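You operate a simulated robot arm through the tools that you are given. There is no shell and no other tool. Be economical: measure what you need, move in short steps, check, and stop when the job is done.

The job below is to be done with a simulated robot arm. You get a single attempt, and the scene is never put back.

JOB
Stack the rings on the peg: yellow, purple, blue and red on top.

The check looks at the end state, three seconds after you hand in, the way a careful person would. Anything else that was tipped, shoved, dropped, spilled or broken makes it a failure.

ROBOT AND FRAMES
A 5-joint arm with a two-finger parallel gripper, fixed in place. Base frame: the origin is at the foot of the arm, x ahead of it, y to its left, z up; the work surface is at about z = 0. Lengths are in mm, angles in degrees, forces in N, time in s.
With the tool pointing down near the work surface it reaches from about 260 to 680 mm from the base axis. Its first joint turns from -66.0 to 66.0 degrees. The tool tilts only in the upright plane through the base axis and itself; it spins freely about its own axis. Payload 2.9 kg.
The TCP is the grasp point between the finger pads, 30 mm short of the fingertips. In the tool frame z runs along the fingers and y along their closing line. Largest opening 110 mm; finger width 20, thickness 10; the body of the gripper, 48 by 112 mm, starts 55 mm behind the TCP.
Orientation is that of the tool frame in the base frame, as a unit quaternion [x, y, z, w]. With the fingers straight down and closing along the base's y, the tool's x points along the base's -x, its y along +y and its z along -z.

CONTROLS
- The arm moves only by the tool step_arm. Its argument "deltas" is a list of rows, each an object (a shift or turn left out is 0, a gripper value left out holds the last) with "fingers": the gripper command, from -1 (shut) to 1 (fully open), values between in proportion; "dp": the shift along the tool's x, y, z in mm, a list of three; "angular": the turn, a rotation vector about the tool's x, y, z in degrees, a list of three. In form: [{"fingers": fingers, "dp": [dx, dy, dz], "angular": [ax, ay, az]}, ...]. A call has 1 to 12 rows; each row shifts and turns the commanded pose from where the row before left it, along the tool's axes as they then stand. Rows are played at 5 a second. More than 50 mm and 8.6 degrees between two rows, or a gripper value outside its range, and nothing of the call is played. Where a pose cannot be reached the arm comes as near as it can. A force on the tool above 80 N (or 10 N above the force at the start of the call, whichever is more), or a blocked arm, ends the call early, and 0.2 s more pass. The fingers move at their own pace (about 108 mm/s each) and stop on an object; they squeeze with about 28 N. The grip force told is the motor's: it shows also when the fingers shut on nothing. Time passes only in rows, and 0.2 s behind the last, so rows that do not move let the fingers close. The reply holds the time, the measured pose of the TCP, the force on the tool along the base axes, the opening and the grip force, in the units named above and with some noise, with the torque about the TCP (base axes, N m) and any sound that the robot's microphone picked up.
- Cameras (640 x 400 px; columns grow to the right, rows downward): "scene" is fixed at [54.8, -489.7, 585.2]; the picture's right is [0.38, -0.93, 0.00], its down [-0.68, -0.28, -0.68] and it looks along [0.63, 0.25, -0.74] (base axes); focal length 323 px, centre (320, 200). "wrist" rides on the gripper at [72, 17, -103] in the tool frame; the picture's right is [-0.23, 0.97, 0.00], its down [-0.76, -0.18, -0.62] and it looks along [-0.61, -0.14, 0.78] (tool axes); focal length 222 px, centre (320, 200). There is no depth. A picture from a camera that has moved, and an enlarged one, comes with that camera's place and axes in the base frame and with its lens.
- camera(camera): a new picture of that camera. The clock stands still meanwhile.
- close_up(camera, box): a new picture of the part [left, top, right, bottom] of that camera's present view, enlarged. The clock stands still meanwhile.
- sign_off(): hands the job in; it is judged then, once.

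Go step by step. Nothing tells you positions but the pictures and the camera data: compare them with the known pose of the tool, close in by small moves and look again before you grip or let go. The budget is 120 turns and 84 pictures, counting those below and the enlarged ones. Unless the task says otherwise, let go and move clear before handing in, and close with one line.

The tools are called after "Request:" by a JSON object that holds its "api" and its "payload". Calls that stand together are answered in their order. step_arm: Moves the arm, as the interface text tells. Its arguments: {"type":"object","properties":{"deltas":{"type":"array"}},"required":["deltas"]} The other tools are called the same way: camera (camera) takes a picture; close_up (camera, box) takes an enlarged picture of a part of a camera's view; sign_off () hands the job in.

At the start:

```text
time: 0.0
position: [297.2, -242.1, 298.8]
tool_rot: [-0.001, 1.0, -0.001, 0.0]
wrist_force: [0.4, -0.5, -0.4]
wrist_torque: [0.02, 0.01, -0.01]
width: 110.0
finger_force: 0.0
```

scene: 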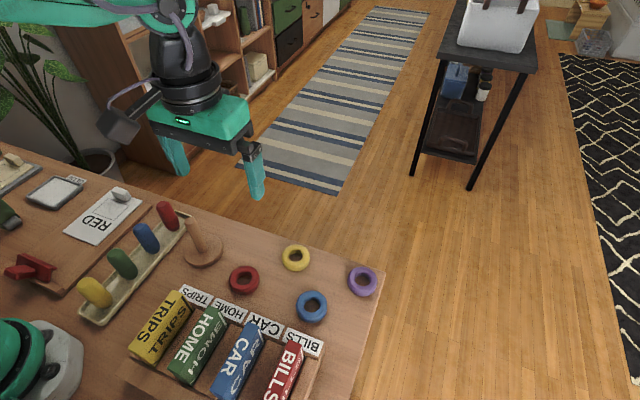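
wrist: 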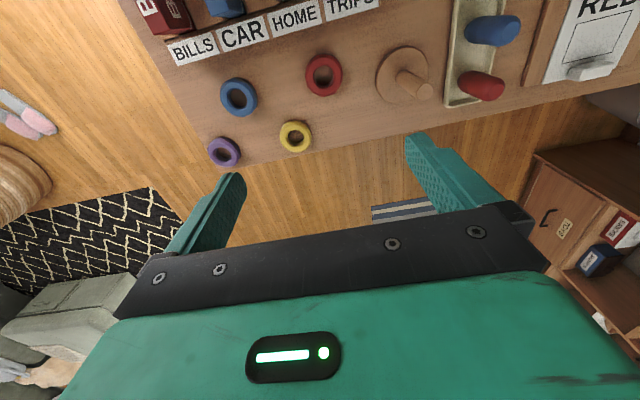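

I can see four rings (red, yellow, blue, purple) near a wooden peg at the table's edge. I'll enlarge both views to measure them.

Request:
{"api": "close_up", "payload": {"camera": "scene", "box": [170, 190, 394, 330]}}

Request:
{"api": "close_up", "payload": {"camera": "wrist", "box": [190, 30, 446, 190]}}

```text
2.86 times, centred on (282, 260) of scene
camera zoom: at [54.8, -489.7, 585.2], right [0.38, -0.93, 0.0], down [-0.68, -0.28, -0.68], along [0.63, 0.25, -0.74], focal length 923 px, centre (429, 29)
```

zoom: 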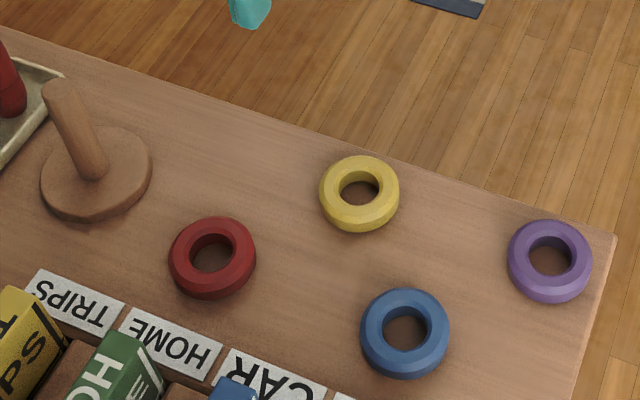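

```text
2.50 times, centred on (318, 110) of wrist
camera zoom: at [225.5, -226.0, 402.6], right [0.23, 0.97, 0.0], down [0.76, -0.18, 0.62], along [0.61, -0.14, -0.78], focal length 555 px, centre (325, 425)
```

zoom: 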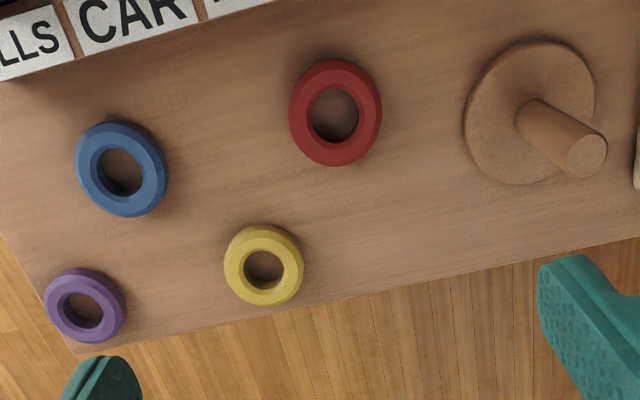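

Estimates (mm): yellow (377,-307), purple (377,-451), blue (291,-379), red (291,-234), peg (319,-119), with rings about 58 wide. I'll go above yellow first and look again.

Request:
{"api": "step_arm", "payload": {"deltas": [{"fingers": 0.5, "dp": [-16, -13, 30]}, {"dp": [-16, -13, 30]}, {"dp": [-16, -13, 30]}, {"dp": [-16, -13, 30]}, {"dp": [-16, -13, 30]}, {}]}}

Request:
{"api": "camera", "payload": {"camera": "wrist"}}

Request:
{"api": "camera", "payload": {"camera": "scene"}}

```text
time: 1.4
position: [379.7, -307.3, 148.9]
tool_rot: [-0.001, 1.0, 0.0, 0.0]
wrist_force: [0.4, 1.0, -1.0]
wrist_torque: [-0.01, -0.01, 0.02]
width: 82.6
finger_force: 0.1
```

```text
79 pictures are left
camera wrist: at [306.7, -291.1, 252.3], right [0.23, 0.97, 0.0], down [0.76, -0.18, 0.62], along [0.61, -0.14, -0.78], focal length 222 px, centre (320, 200)
```

wrist: 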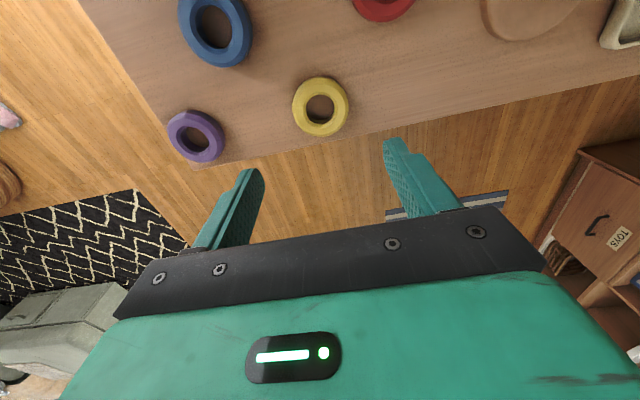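

```text
78 pictures are left
```

scene: 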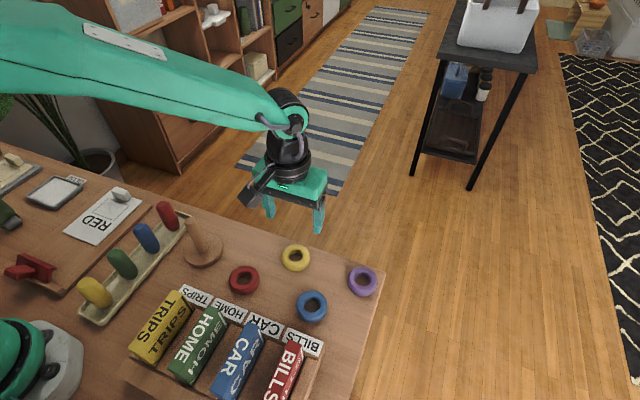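

Yellow refines to about (376,-307). I'll come down beside it, open, and check before gripping.

Request:
{"api": "step_arm", "payload": {"deltas": [{"dp": [3, 0, 30]}, {"dp": [0, 0, 30]}, {"dp": [0, 0, 25]}, {"dp": [0, 0, 10]}, {}]}}

Request:
{"api": "camera", "payload": {"camera": "wrist"}}

Request:
{"api": "close_up", "payload": {"camera": "scene", "box": [220, 180, 380, 280]}}

```text
time: 2.6
position: [375.5, -308.3, 52.8]
tool_rot: [0.0, 1.0, 0.0, 0.0]
wrist_force: [-0.5, -0.3, 0.3]
wrist_torque: [0.0, -0.02, -0.01]
width: 82.4
finger_force: 0.0
```

```text
77 pictures are left
camera wrist: at [302.7, -291.0, 156.9], right [0.23, 0.97, 0.0], down [0.76, -0.18, 0.62], along [0.61, -0.14, -0.78], focal length 222 px, centre (320, 200)
```

wrist: 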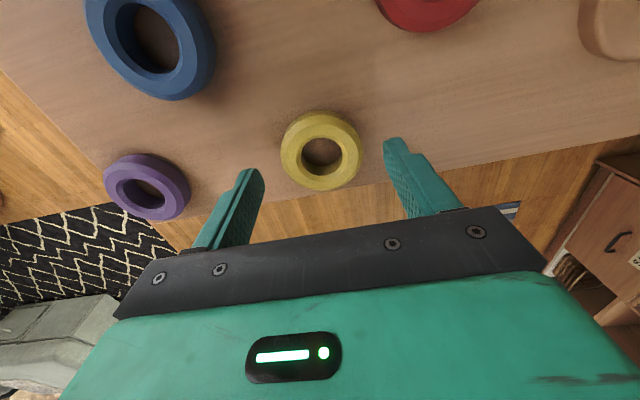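

```text
4.00 times, centred on (300, 230) of scene
camera zoom: at [54.8, -489.7, 585.2], right [0.38, -0.93, 0.0], down [-0.68, -0.28, -0.68], along [0.63, 0.25, -0.74], focal length 1292 px, centre (400, 80)
```

zoom: 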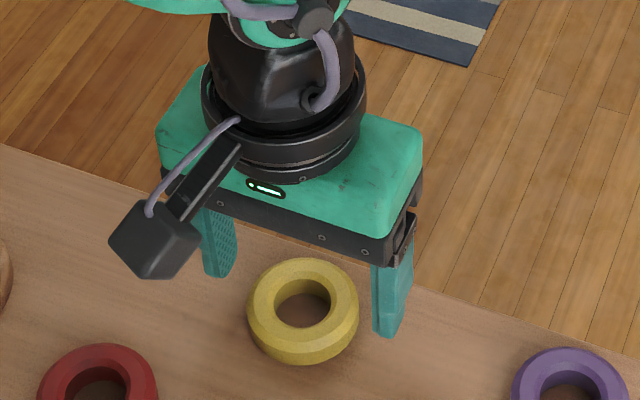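

Ring yellow is centred under the tool. I'll lower to finger height and squeeze across y.

Request:
{"api": "step_arm", "payload": {"deltas": [{"dp": [0, 1, 8]}, {"dp": [0, 0, 8]}, {}, {"fingers": -1}, {}, {}]}}

Request:
{"api": "camera", "payload": {"camera": "wrist"}}

```text
time: 4.0
position: [374.9, -306.8, 38.1]
tool_rot: [0.0, 1.0, 0.0, 0.0]
wrist_force: [-0.3, 0.2, 0.4]
wrist_torque: [-0.03, 0.02, 0.01]
width: 56.2
finger_force: 27.7
```

```text
75 pictures are left
camera wrist: at [302.1, -290.1, 141.2], right [0.23, 0.97, 0.0], down [0.76, -0.18, 0.62], along [0.61, -0.14, -0.78], focal length 222 px, centre (320, 200)
```

wrist: 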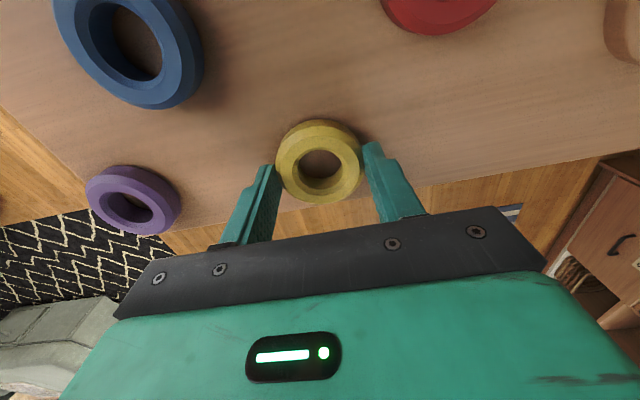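

Grip holds at 56 mm. I'll open, spin 90° in place and squeeze across x too, so the ring is centred on the tool both ways.

Request:
{"api": "step_arm", "payload": {"deltas": [{"fingers": 0.5}, {}, {"angular": [0, 0, -8.5]}, {"angular": [0, 0, -8.5]}, {"angular": [0, 0, -8.5]}, {"angular": [0, 0, -8.5]}, {"angular": [0, 0, -8.5]}, {"angular": [0, 0, -8.5]}, {"angular": [0, 0, -8.5]}, {"angular": [0, 0, -8.5]}, {"angular": [0, 0, -8.5]}, {"angular": [0, 0, -8.5]}]}}

Request:
{"api": "step_arm", "payload": {"deltas": [{"angular": [0, 0, -5]}, {}, {"fingers": -1}, {}, {}]}}

Request:
{"api": "camera", "payload": {"camera": "wrist"}}

```text
time: 6.6
position: [375.4, -306.5, 38.3]
tool_rot: [-0.677, 0.736, 0.0, -0.001]
wrist_force: [-0.1, 0.0, 0.7]
wrist_torque: [0.0, 0.0, 0.01]
width: 82.6
finger_force: 0.0
```

```text
time: 7.8
position: [374.2, -306.8, 38.6]
tool_rot: [0.708, -0.707, 0.0, 0.0]
wrist_force: [0.9, 1.7, -0.2]
wrist_torque: [-0.03, 0.01, 0.01]
width: 55.6
finger_force: 28.0
```

```text
74 pictures are left
camera wrist: at [357.8, -379.3, 141.4], right [-0.97, 0.23, 0.0], down [0.18, 0.76, 0.62], along [0.14, 0.61, -0.78], focal length 222 px, centre (320, 200)
```

wrist: 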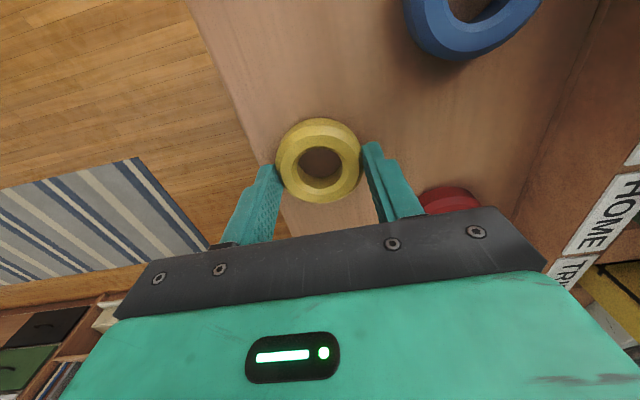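

Yellow is gripped and centred. I'll lift high and move to just short of the peg, to measure the peg from there.

Request:
{"api": "step_arm", "payload": {"deltas": [{"dp": [0, 0, -10]}, {"dp": [0, 0, -35]}, {"dp": [0, 0, -40]}, {"dp": [0, 0, -40]}, {"dp": [0, 0, -37]}, {"dp": [-30, 14, 0]}, {"dp": [-30, 14, 0]}, {"dp": [-30, 14, 0]}, {"dp": [-30, 13, 0]}, {}]}}

Request:
{"api": "camera", "payload": {"camera": "wrist"}}

Request:
{"api": "close_up", "payload": {"camera": "scene", "box": [120, 160, 280, 260]}}

```text
time: 10.0
position: [319.6, -186.7, 200.8]
tool_rot: [-0.707, 0.707, 0.0, 0.0]
wrist_force: [-0.3, 0.0, 0.7]
wrist_torque: [0.01, -0.03, 0.02]
width: 55.2
finger_force: 27.8
```

```text
73 pictures are left
camera wrist: at [302.5, -260.1, 303.2], right [-0.97, 0.23, 0.0], down [0.18, 0.76, 0.62], along [0.14, 0.61, -0.78], focal length 222 px, centre (320, 200)
```

wrist: 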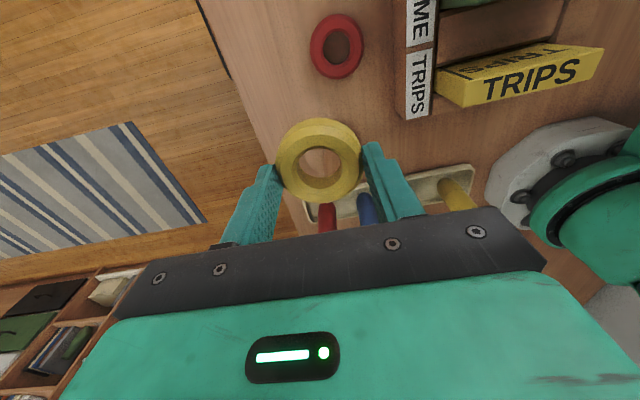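

```text
4.00 times, centred on (200, 210) of scene
camera zoom: at [54.7, -489.7, 585.2], right [0.38, -0.93, 0.0], down [-0.68, -0.28, -0.68], along [0.63, 0.25, -0.74], focal length 1292 px, centre (800, 160)
```

zoom: 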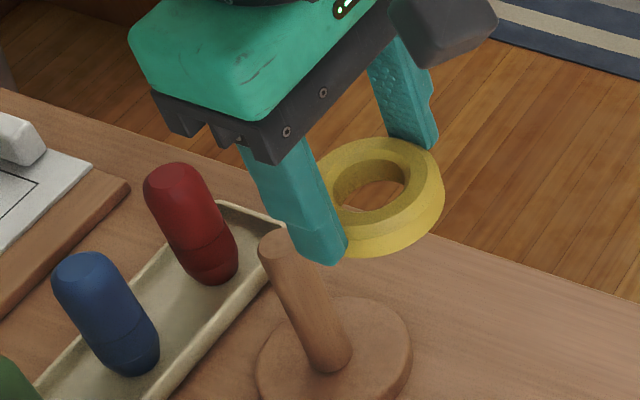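

The peg appears at about (319.5,-118), top near z≈101, and the scene camera agrees well with the tool pose. I'll hover the ring just above the peg top and compare in both views.

Request:
{"api": "step_arm", "payload": {"deltas": [{"dp": [-30, 0, 0]}, {"dp": [-38.5, 0, 0]}, {"dp": [0, 0, 25]}, {"dp": [0, 0, 20]}, {}]}}

Request:
{"api": "close_up", "payload": {"camera": "wrist", "box": [240, 100, 400, 200]}}

Request:
{"api": "close_up", "payload": {"camera": "scene", "box": [120, 160, 280, 260]}}

```text
time: 11.2
position: [322.3, -117.9, 155.8]
tool_rot: [0.707, -0.707, 0.0, 0.0]
wrist_force: [0.1, 0.1, -0.4]
wrist_torque: [0.0, 0.01, -0.03]
width: 55.5
finger_force: 27.6
```

```text
4.00 times, centred on (320, 150) of wrist
camera zoom: at [303.6, -190.5, 258.2], right [-0.97, 0.23, 0.0], down [0.18, 0.76, 0.62], along [0.14, 0.61, -0.78], focal length 888 px, centre (320, 400)
```

zoom: 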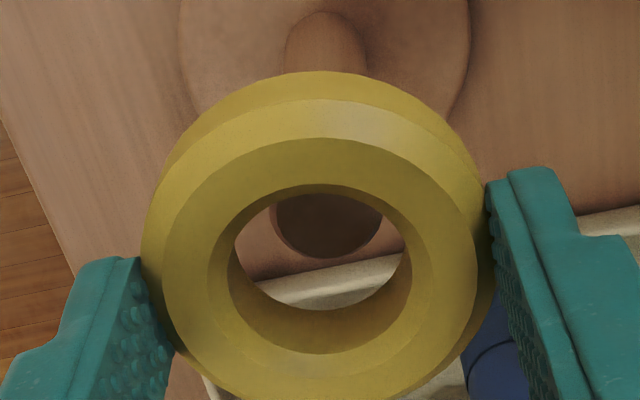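

```text
4.00 times, centred on (200, 210) of scene
camera zoom: at [54.8, -489.7, 585.2], right [0.38, -0.93, 0.0], down [-0.68, -0.28, -0.68], along [0.63, 0.25, -0.74], focal length 1292 px, centre (800, 160)
```

zoom: 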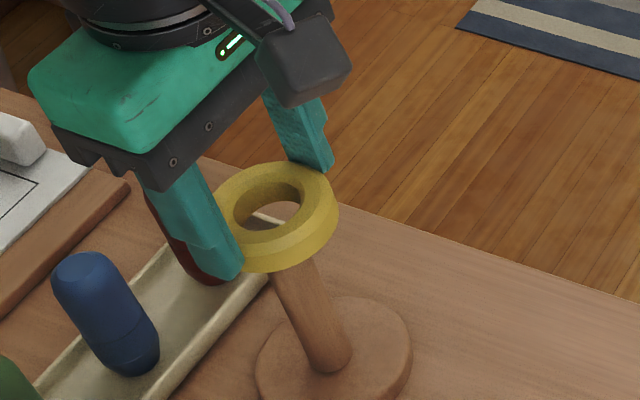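

Comparing the ring and peg in both views, the peg centre is nearer (321.5,-113.5). I'll shift about 4 mm and lower slightly, then recheck.

Request:
{"api": "step_arm", "payload": {"deltas": [{"dp": [-4.4, 0.8, 0]}, {"dp": [0, 0, 9]}, {}, {}]}}

Request:
{"api": "close_up", "payload": {"camera": "wrist", "box": [240, 100, 400, 200]}}

Request:
{"api": "close_up", "payload": {"camera": "scene", "box": [150, 185, 246, 245]}}

```text
time: 12.2
position: [319.0, -112.8, 147.3]
tool_rot: [-0.707, 0.707, 0.001, -0.001]
wrist_force: [-0.2, 0.2, 0.1]
wrist_torque: [0.03, 0.0, 0.0]
width: 55.1
finger_force: 28.7
```

```text
4.00 times, centred on (320, 150) of wrist
camera zoom: at [302.1, -186.8, 249.8], right [-0.97, 0.23, 0.0], down [0.18, 0.76, 0.62], along [0.14, 0.61, -0.78], focal length 888 px, centre (320, 400)
```

zoom: 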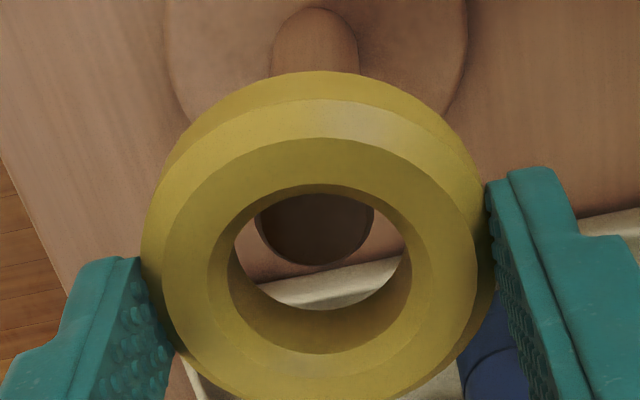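

```text
6.67 times, centred on (198, 215) of scene
camera zoom: at [54.8, -489.7, 585.2], right [0.38, -0.93, 0.0], down [-0.68, -0.28, -0.68], along [0.63, 0.25, -0.74], focal length 2154 px, centre (1133, 100)
```

zoom: 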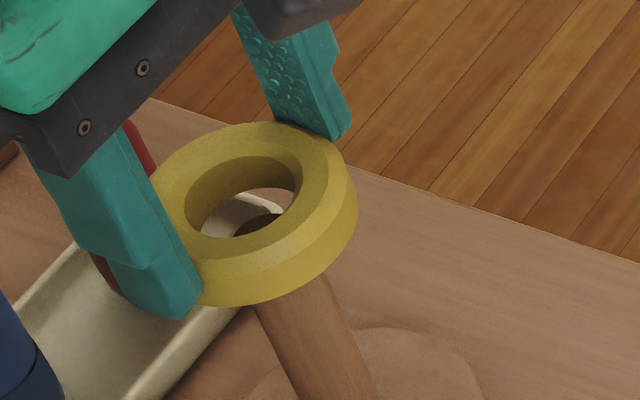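

Both views now show ring and peg coaxial to within about 1 mm (peg top near z≈102). I'll lower gently with force watched.

Request:
{"api": "step_arm", "payload": {"deltas": [{"dp": [0, -0.5, 4]}, {"dp": [0, 0, 4]}, {"dp": [0, 0, 4]}, {"dp": [0, 0, 4]}, {}]}}

Request:
{"api": "close_up", "payload": {"camera": "wrist", "box": [240, 100, 400, 200]}}

Request:
{"api": "close_up", "payload": {"camera": "scene", "box": [150, 185, 246, 245]}}

```text
time: 13.4
position: [319.5, -113.0, 130.3]
tool_rot: [-0.707, 0.707, 0.0, -0.001]
wrist_force: [0.6, 0.0, 0.3]
wrist_torque: [-0.01, -0.02, 0.01]
width: 55.4
finger_force: 28.3
```

```text
4.00 times, centred on (320, 150) of wrist
camera zoom: at [302.3, -186.0, 233.3], right [-0.97, 0.23, 0.0], down [0.18, 0.76, 0.62], along [0.14, 0.61, -0.78], focal length 888 px, centre (320, 400)
```

zoom: 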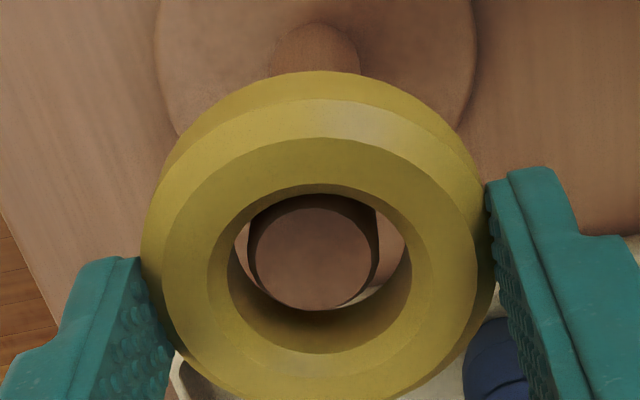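

```text
6.67 times, centred on (198, 215) of scene
camera zoom: at [54.8, -489.7, 585.2], right [0.38, -0.93, 0.0], down [-0.68, -0.28, -0.68], along [0.63, 0.25, -0.74], focal length 2154 px, centre (1133, 100)
```

zoom: 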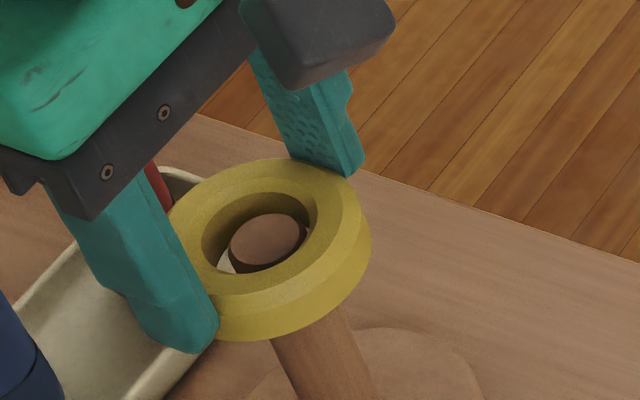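

The peg is inside the hole; ring is about 1 mm off sideways. I'll correct that and slide down most of the way.

Request:
{"api": "step_arm", "payload": {"deltas": [{"dp": [0, -1.2, 0]}, {"dp": [0, 0, 10]}, {"dp": [0, 0, 10]}, {"dp": [0, 0, 10]}, {"dp": [0, 0, 10]}, {"dp": [0, 0, 10]}, {"dp": [0, 0, 10]}, {"dp": [0, 0, 8]}, {}]}}

Request:
{"api": "close_up", "payload": {"camera": "scene", "box": [120, 160, 280, 260]}}

Request:
{"api": "camera", "payload": {"camera": "wrist"}}

```text
time: 15.4
position: [322.6, -112.7, 62.8]
tool_rot: [0.707, -0.707, -0.001, 0.0]
wrist_force: [0.1, -0.8, -0.7]
wrist_torque: [-0.01, -0.01, 0.0]
width: 55.3
finger_force: 27.6
```

```text
4.00 times, centred on (200, 210) of scene
camera zoom: at [54.8, -489.7, 585.2], right [0.38, -0.93, 0.0], down [-0.68, -0.28, -0.68], along [0.63, 0.25, -0.74], focal length 1292 px, centre (800, 160)
```

zoom: 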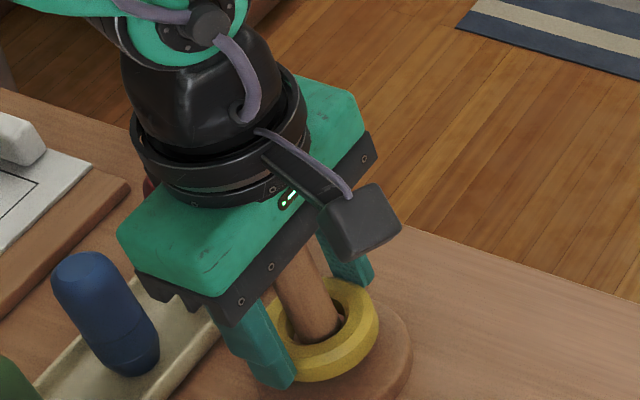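

```text
64 pictures are left
camera wrist: at [304.3, -185.9, 165.3], right [-0.97, 0.23, 0.0], down [0.18, 0.76, 0.62], along [0.14, 0.61, -0.78], focal length 222 px, centre (320, 200)
```

wrist: 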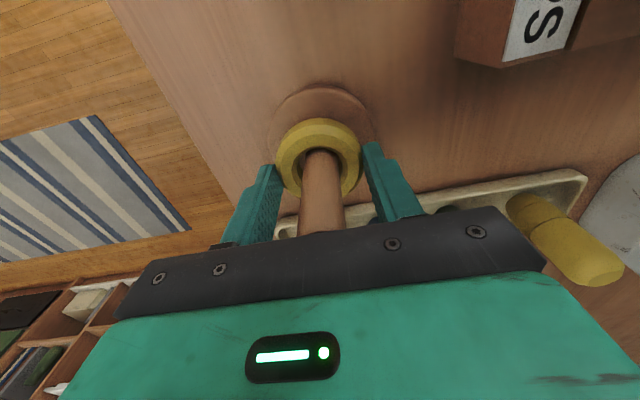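

Ring yellow is on the peg just above the base. I'll release and rise straight up.

Request:
{"api": "step_arm", "payload": {"deltas": [{"fingers": 0.2}, {}, {}, {"dp": [0, 0, -20]}, {"dp": [0, 0, -40]}, {"dp": [0, 0, -40]}, {"dp": [0, 0, -40]}, {}]}}

Request:
{"api": "camera", "payload": {"camera": "wrist"}}

Request:
{"api": "close_up", "payload": {"camera": "scene", "box": [150, 190, 310, 290]}}

```text
time: 17.2
position: [321.0, -111.8, 203.7]
tool_rot: [0.707, -0.707, 0.0, 0.0]
wrist_force: [-0.3, 0.1, 0.7]
wrist_torque: [-0.05, 0.01, 0.0]
width: 65.9
finger_force: 0.0
```

```text
63 pictures are left
camera wrist: at [303.9, -185.2, 307.2], right [-0.97, 0.23, 0.0], down [0.18, 0.76, 0.62], along [0.14, 0.61, -0.78], focal length 222 px, centre (320, 200)
```

wrist: 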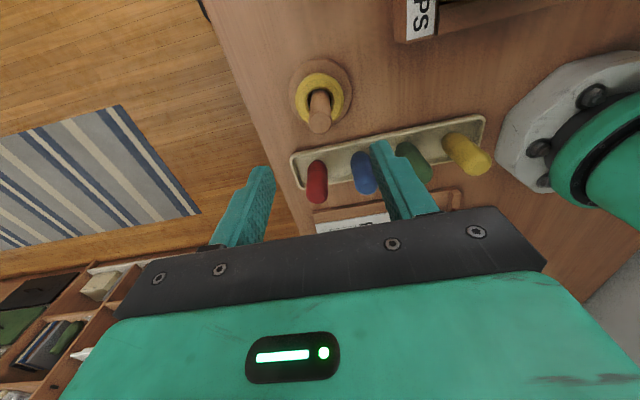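

```text
4.00 times, centred on (230, 240) of scene
camera zoom: at [54.7, -489.7, 585.2], right [0.38, -0.93, 0.0], down [-0.68, -0.28, -0.68], along [0.63, 0.25, -0.74], focal length 1292 px, centre (680, 40)
```

zoom: 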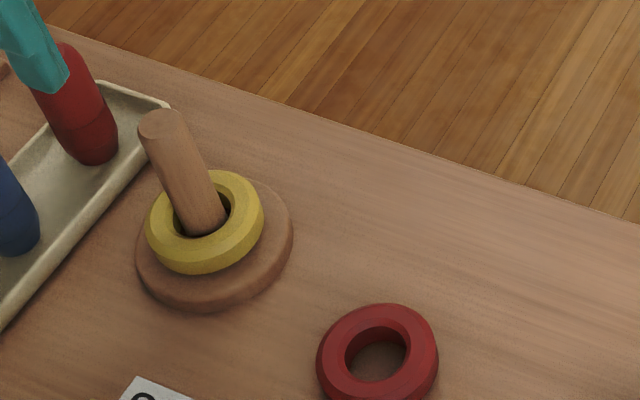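

Yellow sits flat on the base. Next is purple at about (375.5,-450.5); I'll travel high and look from above.

Request:
{"api": "step_arm", "payload": {"deltas": [{"fingers": 0.5, "dp": [42.3, -6.8, 0]}, {"dp": [42.3, -6.8, 0]}, {"dp": [42.3, -6.8, 0]}, {"dp": [42.3, -6.8, 0]}, {"dp": [42.3, -6.8, 0]}, {"dp": [42.3, -6.8, 0]}, {"dp": [42.3, -6.8, 0]}, {"dp": [42.3, -6.8, 0]}, {"dp": [0, 0, 30]}, {"dp": [0, 0, 40]}, {"dp": [0, 0, 40]}, {}]}}

Request:
{"api": "camera", "payload": {"camera": "wrist"}}

Request:
{"api": "close_up", "payload": {"camera": "scene", "box": [280, 220, 440, 320]}}

```text
time: 19.8
position: [376.2, -452.6, 92.7]
tool_rot: [-0.707, 0.708, 0.0, 0.0]
wrist_force: [0.1, 0.4, -0.6]
wrist_torque: [0.0, 0.0, 0.0]
width: 82.6
finger_force: 0.0
```

```text
61 pictures are left
camera wrist: at [358.8, -525.9, 195.2], right [-0.97, 0.23, 0.0], down [0.18, 0.76, 0.62], along [0.14, 0.61, -0.78], focal length 222 px, centre (320, 200)
```

wrist: 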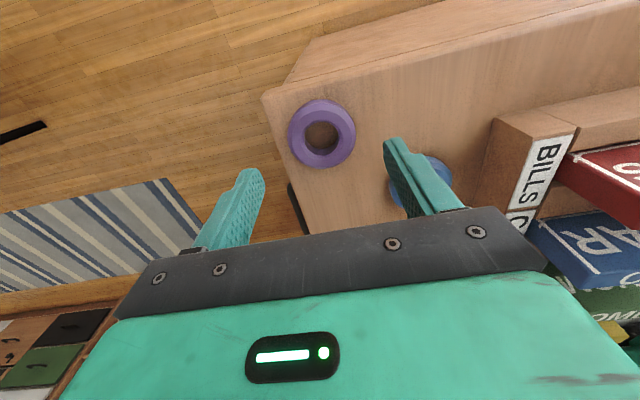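

```text
4.00 times, centred on (360, 270) of scene
camera zoom: at [54.8, -489.8, 585.2], right [0.38, -0.93, 0.0], down [-0.68, -0.28, -0.68], along [0.63, 0.25, -0.74], focal length 1292 px, centre (160, -80)
```

zoom: 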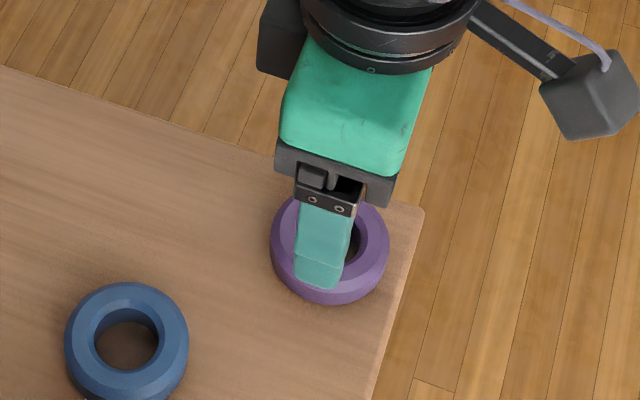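

Purple is directly under the tool. Lowering and gripping.

Request:
{"api": "step_arm", "payload": {"deltas": [{"dp": [0, 0, 25]}, {"dp": [0, 0, 20]}, {"dp": [0, 0, 9.5]}, {}, {"fingers": -1}, {}, {}]}}

Request:
{"api": "close_up", "payload": {"camera": "wrist", "box": [240, 100, 400, 200]}}

```text
time: 21.4
position: [374.5, -451.6, 37.7]
tool_rot: [0.707, -0.707, 0.0, 0.001]
wrist_force: [0.3, 0.1, -0.4]
wrist_torque: [-0.03, 0.02, 0.04]
width: 55.2
finger_force: 28.3
```

```text
4.00 times, centred on (320, 150) of wrist
camera zoom: at [357.7, -524.6, 141.5], right [-0.97, 0.23, 0.0], down [0.18, 0.76, 0.62], along [0.14, 0.61, -0.78], focal length 888 px, centre (320, 400)
```

zoom: 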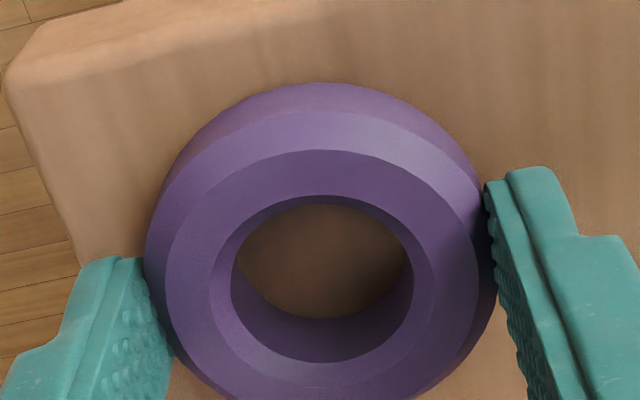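

Purple gripped, sitting about 1.7 mm to +y of the tool centre. I'll lift, go back to the peg with that correction, and hover.

Request:
{"api": "step_arm", "payload": {"deltas": [{"dp": [0, 0, -12]}, {"dp": [0, 0, -50]}, {"dp": [0, 0, -50]}, {"dp": [0, 0, -40]}, {"dp": [-42.3, 6.8, 0]}, {"dp": [-42.3, 6.8, 0]}, {"dp": [-42.3, 6.8, 0]}, {"dp": [-42.3, 6.8, 0]}, {"dp": [-42.3, 6.8, 0]}, {"dp": [-42.3, 6.8, 0]}, {"dp": [-42.3, 6.8, 0]}, {}]}}

Request:
{"api": "step_arm", "payload": {"deltas": [{"dp": [-40.6, 6.8, 0]}, {}, {"dp": [0, 0, 25]}, {"dp": [0, 0, 17]}, {}]}}

Request:
{"api": "close_up", "payload": {"camera": "wrist", "box": [240, 100, 400, 200]}}

Request:
{"api": "close_up", "payload": {"camera": "scene", "box": [150, 185, 246, 245]}}

```text
time: 24.0
position: [327.5, -156.8, 188.8]
tool_rot: [0.707, -0.707, 0.001, -0.001]
wrist_force: [-0.5, -0.3, -0.4]
wrist_torque: [0.01, -0.01, -0.01]
width: 55.1
finger_force: 28.0
```

```text
time: 25.2
position: [318.4, -115.5, 147.4]
tool_rot: [0.708, -0.707, 0.0, 0.0]
wrist_force: [-0.1, -0.7, -0.2]
wrist_torque: [0.02, 0.0, 0.01]
width: 55.3
finger_force: 27.7
```

```text
4.00 times, centred on (320, 150) of wrist
camera zoom: at [301.5, -188.6, 250.7], right [-0.97, 0.23, 0.0], down [0.18, 0.76, 0.62], along [0.14, 0.61, -0.78], focal length 888 px, centre (320, 400)
```

zoom: 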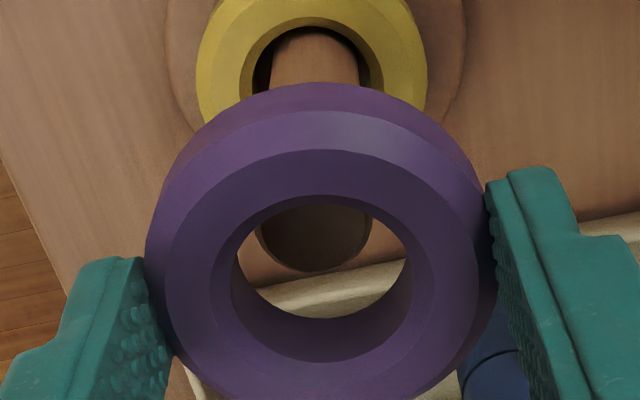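

```text
6.67 times, centred on (198, 215) of scene
camera zoom: at [54.8, -489.7, 585.2], right [0.38, -0.93, 0.0], down [-0.68, -0.28, -0.68], along [0.63, 0.25, -0.74], focal length 2154 px, centre (1133, 100)
```

zoom: 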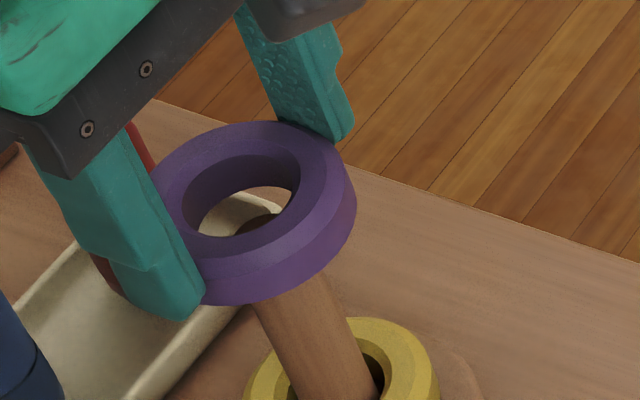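

Alignment matches the yellow approach; I'll apply the same 1.7 mm x correction, start over the peg and check.

Request:
{"api": "step_arm", "payload": {"deltas": [{"dp": [0, -1.7, 0]}, {"dp": [0, 0, 5]}, {"dp": [0, 0, 5]}, {"dp": [0, 0, 5]}, {}]}}

Request:
{"api": "close_up", "payload": {"camera": "wrist", "box": [240, 100, 400, 200]}}

```text
time: 26.4
position: [322.8, -115.6, 133.4]
tool_rot: [-0.707, 0.707, 0.0, 0.0]
wrist_force: [0.4, -0.3, -0.5]
wrist_torque: [0.01, 0.0, 0.02]
width: 55.2
finger_force: 27.6
```

```text
4.00 times, centred on (320, 150) of wrist
camera zoom: at [305.3, -188.0, 236.3], right [-0.97, 0.23, 0.0], down [0.18, 0.76, 0.62], along [0.14, 0.61, -0.78], focal length 888 px, centre (320, 400)
```

zoom: 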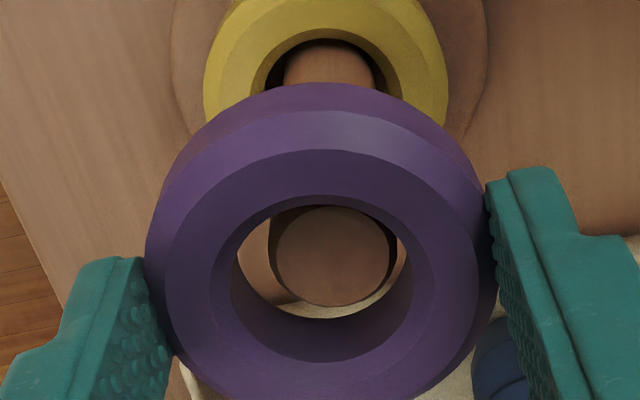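

The arm overshot in x by about 1.8 mm. Correcting back and checking.

Request:
{"api": "step_arm", "payload": {"deltas": [{"dp": [0, 1.8, 0]}, {}]}}

Request:
{"api": "close_up", "payload": {"camera": "wrist", "box": [240, 100, 400, 200]}}

```text
time: 27.0
position: [321.6, -114.6, 133.8]
tool_rot: [0.707, -0.707, 0.0, 0.0]
wrist_force: [0.2, 0.7, -0.3]
wrist_torque: [-0.01, 0.0, 0.03]
width: 55.3
finger_force: 28.4
```

```text
4.00 times, centred on (320, 150) of wrist
camera zoom: at [303.5, -188.5, 236.3], right [-0.97, 0.23, 0.0], down [0.18, 0.76, 0.62], along [0.14, 0.61, -0.78], focal length 888 px, centre (320, 400)
```

zoom: 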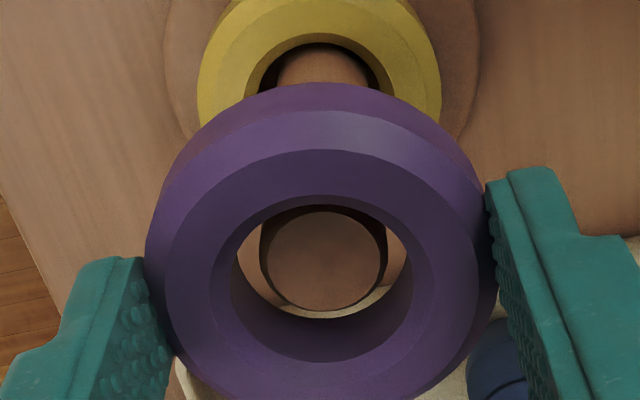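

Centred now. Sliding down to just above yellow, then releasing and rising.

Request:
{"api": "step_arm", "payload": {"deltas": [{"dp": [0, 0, 8]}, {"dp": [0, 0, 10]}, {"dp": [0, 0, 10]}, {"dp": [0, 0, 10]}, {"dp": [0, 0, 10]}, {"dp": [0, 0, 7]}, {}]}}

Request:
{"api": "close_up", "payload": {"camera": "scene", "box": [140, 180, 268, 260]}}

```text
time: 28.6
position: [320.7, -113.8, 77.3]
tool_rot: [0.708, -0.707, 0.0, 0.0]
wrist_force: [-0.9, 0.3, -0.6]
wrist_torque: [-0.02, 0.05, -0.01]
width: 55.2
finger_force: 28.3
```

```text
5.00 times, centred on (204, 220) of scene
camera zoom: at [54.8, -489.7, 585.2], right [0.38, -0.93, 0.0], down [-0.68, -0.28, -0.68], along [0.63, 0.25, -0.74], focal length 1615 px, centre (900, 100)
```

zoom: 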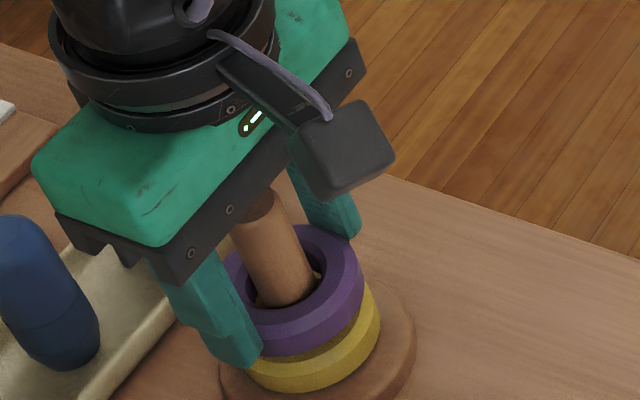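

Purple is on the peg just above yellow. Releasing, rising and then spinning so the fingers close along y for blue (keeping the camera clear of the file boxes).

Request:
{"api": "step_arm", "payload": {"deltas": [{"fingers": 0.2}, {}, {}, {"dp": [0, 0, -20]}, {"dp": [0, 0, -40]}, {"dp": [0, 0, -40]}, {"dp": [0, 0, -27]}, {"dp": [45, 0, 0]}, {"dp": [45, 0, 0]}, {"dp": [45, 0, 0]}, {}]}}

Request:
{"api": "step_arm", "payload": {"deltas": [{"dp": [45, 0, 0]}, {"angular": [0, 0, -8.5]}, {"angular": [0, 0, -8.5]}, {"angular": [0, 0, -8.5]}, {"angular": [0, 0, -8.5]}, {"angular": [0, 0, -8.5]}, {"angular": [0, 0, -8.5]}, {"angular": [0, 0, -8.5]}, {"angular": [0, 0, -8.5]}, {"angular": [0, 0, -8.5]}, {"angular": [0, 0, -8.5]}, {"angular": [0, 0, -5]}]}}

Request:
{"api": "close_up", "payload": {"camera": "scene", "box": [140, 180, 380, 330]}}

```text
time: 31.0
position: [319.9, -248.9, 202.8]
tool_rot: [0.708, -0.706, 0.0, 0.0]
wrist_force: [-0.2, 0.4, 0.4]
wrist_torque: [0.03, 0.02, 0.02]
width: 66.0
finger_force: 0.1
```

```text
time: 33.6
position: [426.1, 50.7, 205.6]
tool_rot: [1.0, -0.007, -0.001, 0.0]
wrist_force: [-0.2, 0.9, 1.1]
wrist_torque: [-0.04, -0.01, 0.01]
width: 66.0
finger_force: 0.0
out of reach, approached as far as the arm can: row 6, 7, 8, 9, 10, 11, 12
```

```text
2.67 times, centred on (260, 255) of scene
camera zoom: at [54.8, -489.8, 585.2], right [0.38, -0.93, 0.0], down [-0.68, -0.28, -0.68], along [0.63, 0.25, -0.74], focal length 861 px, centre (480, 53)
```

zoom: 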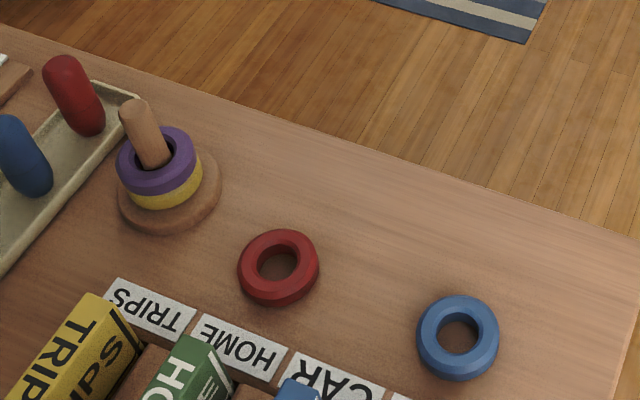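

The wrist has a spin limit, and the arm swung aside at height; rings and pegs look untouched. Let me see the full scene before moving back.

Request:
{"api": "camera", "payload": {"camera": "scene"}}

Request:
{"api": "camera", "payload": {"camera": "wrist"}}

```text
52 pictures are left
```

scene: 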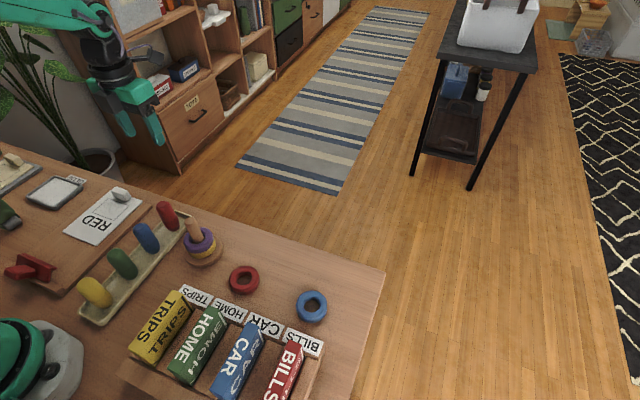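

```text
51 pictures are left
camera wrist: at [498.4, 32.2, 307.6], right [-0.24, -0.97, 0.0], down [-0.76, 0.19, 0.62], along [-0.6, 0.15, -0.78], focal length 222 px, centre (320, 200)
```

wrist: 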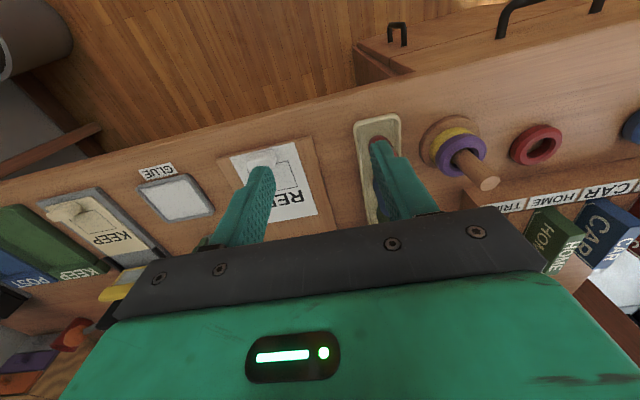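

Nothing was disturbed. I'll turn the spin back a little to see how the commanded pose behaves.

Request:
{"api": "step_arm", "payload": {"deltas": [{"angular": [0, 0, 8.5]}, {}]}}

```text
time: 34.2
position: [427.1, 49.5, 204.9]
tool_rot: [0.997, -0.074, 0.0, 0.0]
wrist_force: [0.7, -0.7, 0.2]
wrist_torque: [0.03, -0.03, -0.02]
width: 66.1
finger_force: 0.1
```

The command stays where the arm is. The file blocks are only about 60 mm tall, so the original orientation (closing along y, camera toward base) is safe; I'll spin back to it here.

Request:
{"api": "step_arm", "payload": {"deltas": [{"fingers": 0.5, "angular": [0, 0, 8.5]}, {"angular": [0, 0, 8.5]}, {"angular": [0, 0, 8.5]}, {"angular": [0, 0, 8.5]}, {"angular": [0, 0, 8.5]}, {"angular": [0, 0, 8.5]}, {"angular": [0, 0, 8.5]}, {"angular": [0, 0, 8.5]}, {"angular": [0, 0, 8.5]}, {"angular": [0, 0, 8.5]}, {"angular": [0, 0, 8.5]}, {"angular": [0, 0, 8.5]}]}}

Request:
{"api": "step_arm", "payload": {"deltas": [{"angular": [0, 0, 8.5]}, {"angular": [0, 0, 8.5]}, {"angular": [0, 0, 8.5]}, {"angular": [0, 0, 8.5]}, {"angular": [0, 0, 8.5]}, {"angular": [0, 0, 8.5]}, {"angular": [0, 0, 8.5]}, {"angular": [0, 0, 8.5]}, {"angular": [0, 0, 1.5]}, {}]}}

```text
time: 36.8
position: [427.2, 50.2, 204.3]
tool_rot: [-0.569, 0.822, 0.0, 0.0]
wrist_force: [0.6, -0.1, 0.3]
wrist_torque: [-0.02, 0.02, -0.02]
width: 82.5
finger_force: 0.1
```

```text
time: 39.0
position: [425.6, 51.9, 204.5]
tool_rot: [0.0, 1.0, 0.0, -0.001]
wrist_force: [0.4, 0.7, -0.7]
wrist_torque: [-0.03, 0.02, 0.0]
width: 82.4
finger_force: 0.2
```

Back in the starting orientation. Moving high to above blue, at about (290,-378).

Request:
{"api": "step_arm", "payload": {"deltas": [{"dp": [13.6, -42.9, 0]}, {"dp": [13.6, -42.9, 0]}, {"dp": [13.6, -42.9, 0]}, {"dp": [13.6, -42.9, 0]}, {"dp": [13.6, -42.9, 0]}, {"dp": [13.6, -42.9, 0]}, {"dp": [13.6, -42.9, 0]}, {"dp": [13.6, -42.9, 0]}, {"dp": [13.6, -42.9, 0]}, {"dp": [13.6, -42.9, 0]}, {"dp": [0, 0, 45]}, {"dp": [0, 0, 40]}]}}

Request:
{"api": "camera", "payload": {"camera": "wrist"}}

Request:
{"api": "close_up", "payload": {"camera": "scene", "box": [200, 200, 392, 320]}}

```text
time: 41.6
position: [291.3, -379.1, 119.3]
tool_rot: [0.0, 1.0, -0.001, 0.001]
wrist_force: [-0.5, 0.5, -0.1]
wrist_torque: [0.01, -0.02, -0.01]
width: 82.5
finger_force: 0.1
```

```text
50 pictures are left
camera wrist: at [217.5, -362.7, 223.2], right [0.23, 0.97, 0.0], down [0.76, -0.18, 0.62], along [0.61, -0.14, -0.78], focal length 222 px, centre (320, 200)
```

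wrist: 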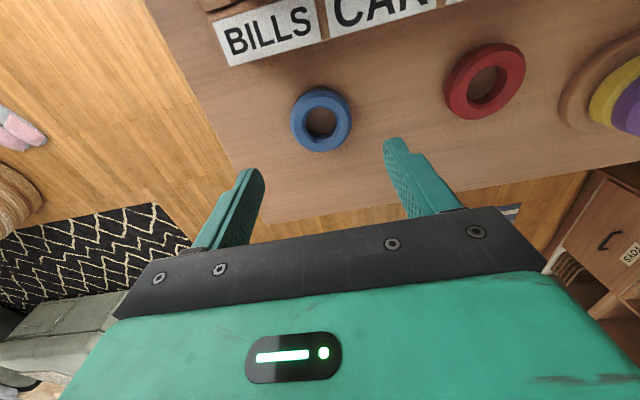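

```text
3.33 times, centred on (296, 260) of scene
camera zoom: at [54.7, -489.8, 585.2], right [0.38, -0.93, 0.0], down [-0.68, -0.28, -0.68], along [0.63, 0.25, -0.74], focal length 1077 px, centre (400, 0)
```

zoom: 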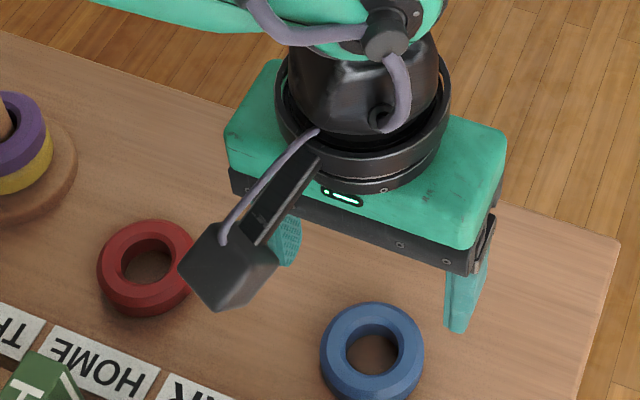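

Blue is right under the tool. Lowering and gripping along y.

Request:
{"api": "step_arm", "payload": {"deltas": [{"dp": [1, 0, 30]}, {"dp": [0, 0, 30]}, {"dp": [0, 0, 15]}, {"dp": [0, 0, 6]}, {}, {"fingers": -1}, {}, {}]}}

Request:
{"api": "close_up", "payload": {"camera": "wrist", "box": [240, 100, 400, 200]}}

```text
time: 43.4
position: [290.5, -378.4, 40.0]
tool_rot: [0.0, 1.0, 0.0, 0.001]
wrist_force: [0.4, -0.9, -0.3]
wrist_torque: [0.01, -0.01, -0.01]
width: 55.1
finger_force: 27.3
```

```text
4.00 times, centred on (320, 150) of wrist
camera zoom: at [218.1, -362.7, 142.9], right [0.23, 0.97, 0.0], down [0.76, -0.18, 0.62], along [0.61, -0.14, -0.78], focal length 888 px, centre (320, 400)
```

zoom: 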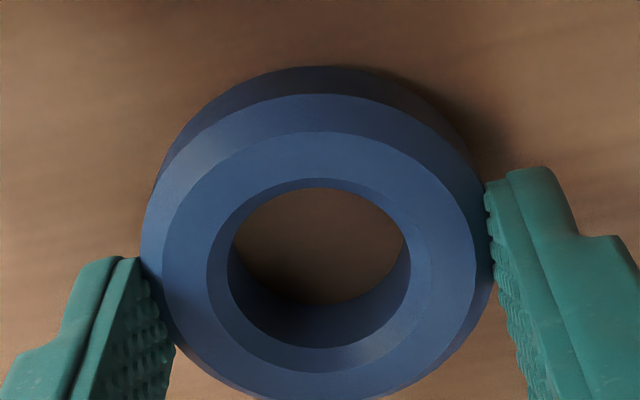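

Blue is gripped and centred. Lifting, moving above the peg at height, then spinning 90° for placing.

Request:
{"api": "step_arm", "payload": {"deltas": [{"dp": [0, 0, -12]}, {"dp": [0, 0, -48]}, {"dp": [0, 0, -50]}, {"dp": [0, 0, -50]}, {"dp": [-5.1, 44, 0]}, {"dp": [-5.1, 44, 0]}, {"dp": [-5.1, 44, 0]}, {"dp": [-5.1, 44, 0]}, {"dp": [-5.1, 44, 0]}, {"dp": [-5.1, 44, 0]}, {}]}}

Request:
{"api": "step_arm", "payload": {"deltas": [{"angular": [0, 0, -8.5]}, {"angular": [0, 0, -8.5]}, {"angular": [0, 0, -8.5]}, {"angular": [0, 0, -8.5]}, {"angular": [0, 0, -8.5]}, {"angular": [0, 0, -8.5]}, {"angular": [0, 0, -8.5]}, {"angular": [0, 0, -8.5]}, {"angular": [0, 0, -8.5]}, {"angular": [0, 0, -8.5]}, {"angular": [0, 0, -5]}, {}]}}

```text
time: 45.8
position: [321.5, -114.3, 197.2]
tool_rot: [0.0, 1.0, 0.0, 0.001]
wrist_force: [-0.1, 0.0, -0.9]
wrist_torque: [-0.01, -0.01, -0.01]
width: 55.0
finger_force: 28.1
```

```text
time: 48.4
position: [319.7, -115.4, 198.5]
tool_rot: [0.708, -0.706, 0.0, 0.001]
wrist_force: [-0.6, -0.5, -0.3]
wrist_torque: [0.02, -0.01, 0.0]
width: 54.8
finger_force: 28.2
```

Lowering to hover just above the peg top, then checking alignment.

Request:
{"api": "step_arm", "payload": {"deltas": [{"dp": [-1.5, -1, 25]}, {"dp": [0, 0, 23]}, {}, {}]}}

Request:
{"api": "close_up", "payload": {"camera": "wrist", "box": [240, 100, 400, 200]}}

Request:
{"api": "close_up", "payload": {"camera": "scene", "box": [150, 185, 246, 245]}}

```text
time: 49.4
position: [321.8, -112.5, 150.1]
tool_rot: [0.708, -0.706, 0.0, 0.0]
wrist_force: [0.0, 0.0, 0.3]
wrist_torque: [0.01, 0.01, -0.02]
width: 54.7
finger_force: 28.4
```

```text
4.00 times, centred on (320, 150) of wrist
camera zoom: at [305.3, -185.4, 253.5], right [-0.97, 0.23, 0.0], down [0.18, 0.76, 0.62], along [0.14, 0.61, -0.78], focal length 888 px, centre (320, 400)
```

zoom: 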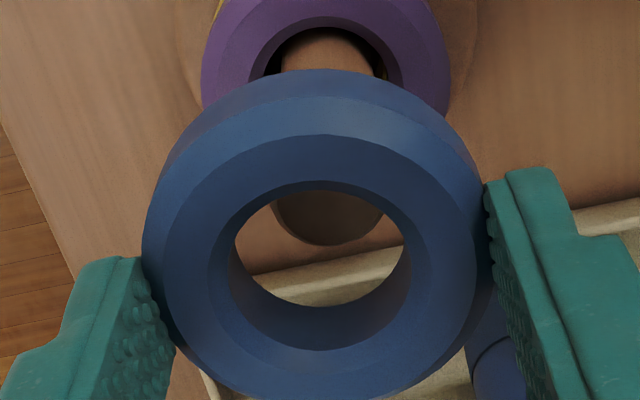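

```text
6.67 times, centred on (198, 215) of scene
camera zoom: at [54.8, -489.7, 585.2], right [0.38, -0.93, 0.0], down [-0.68, -0.28, -0.68], along [0.63, 0.25, -0.74], focal length 2154 px, centre (1133, 100)
```

zoom: 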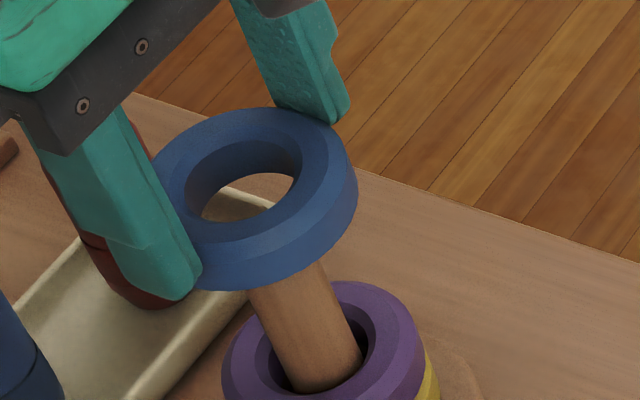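

The peg sits about 1.5 mm and 2.5 mm off the ring centre; correcting and lowering a bit.

Request:
{"api": "step_arm", "payload": {"deltas": [{"dp": [2.5, 1.5, 0]}, {"dp": [0, 0, 4]}, {}, {}]}}

Request:
{"api": "close_up", "payload": {"camera": "wrist", "box": [240, 100, 400, 200]}}

Request:
{"api": "close_up", "payload": {"camera": "scene", "box": [150, 185, 246, 245]}}

```text
time: 50.4
position: [319.3, -114.1, 146.7]
tool_rot: [-0.707, 0.707, 0.001, 0.0]
wrist_force: [0.1, 0.0, -0.7]
wrist_torque: [-0.01, 0.02, 0.0]
width: 54.9
finger_force: 28.3
```

```text
4.00 times, centred on (320, 150) of wrist
camera zoom: at [303.4, -187.5, 250.2], right [-0.97, 0.23, 0.0], down [0.18, 0.76, 0.62], along [0.14, 0.61, -0.78], focal length 888 px, centre (320, 400)
```

zoom: 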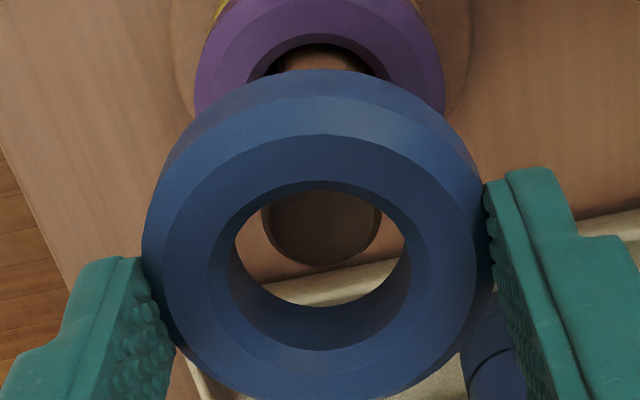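

```text
6.67 times, centred on (198, 215) of scene
camera zoom: at [54.8, -489.7, 585.2], right [0.38, -0.93, 0.0], down [-0.68, -0.28, -0.68], along [0.63, 0.25, -0.74], focal length 2154 px, centre (1133, 100)
```

zoom: 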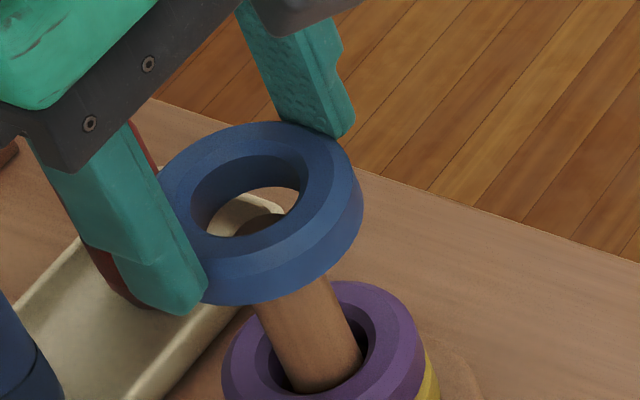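

Now coaxial. Lowering onto the peg and checking once more.

Request:
{"api": "step_arm", "payload": {"deltas": [{"dp": [0, 0, 5]}, {"dp": [0, 0, 5]}, {"dp": [0, 0, 6]}, {}]}}

Request:
{"api": "close_up", "payload": {"camera": "wrist", "box": [240, 100, 400, 200]}}

```text
time: 51.4
position: [320.0, -115.4, 129.9]
tool_rot: [-0.706, 0.708, 0.0, 0.0]
wrist_force: [-0.2, 0.8, -1.1]
wrist_torque: [0.0, 0.0, 0.01]
width: 55.0
finger_force: 28.6
```

```text
4.00 times, centred on (320, 150) of wrist
camera zoom: at [302.8, -188.8, 234.3], right [-0.97, 0.23, 0.0], down [0.18, 0.76, 0.62], along [0.14, 0.61, -0.78], focal length 888 px, centre (320, 400)
```

zoom: 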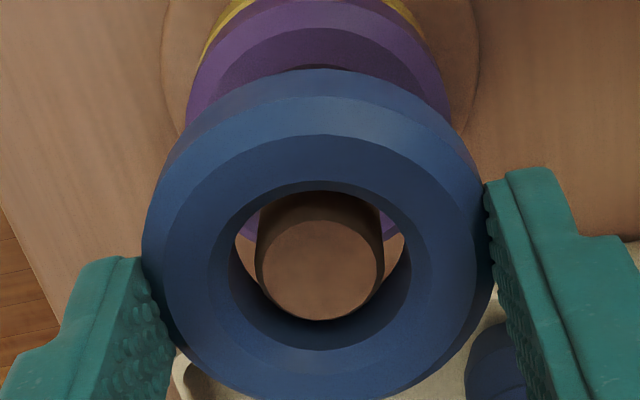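

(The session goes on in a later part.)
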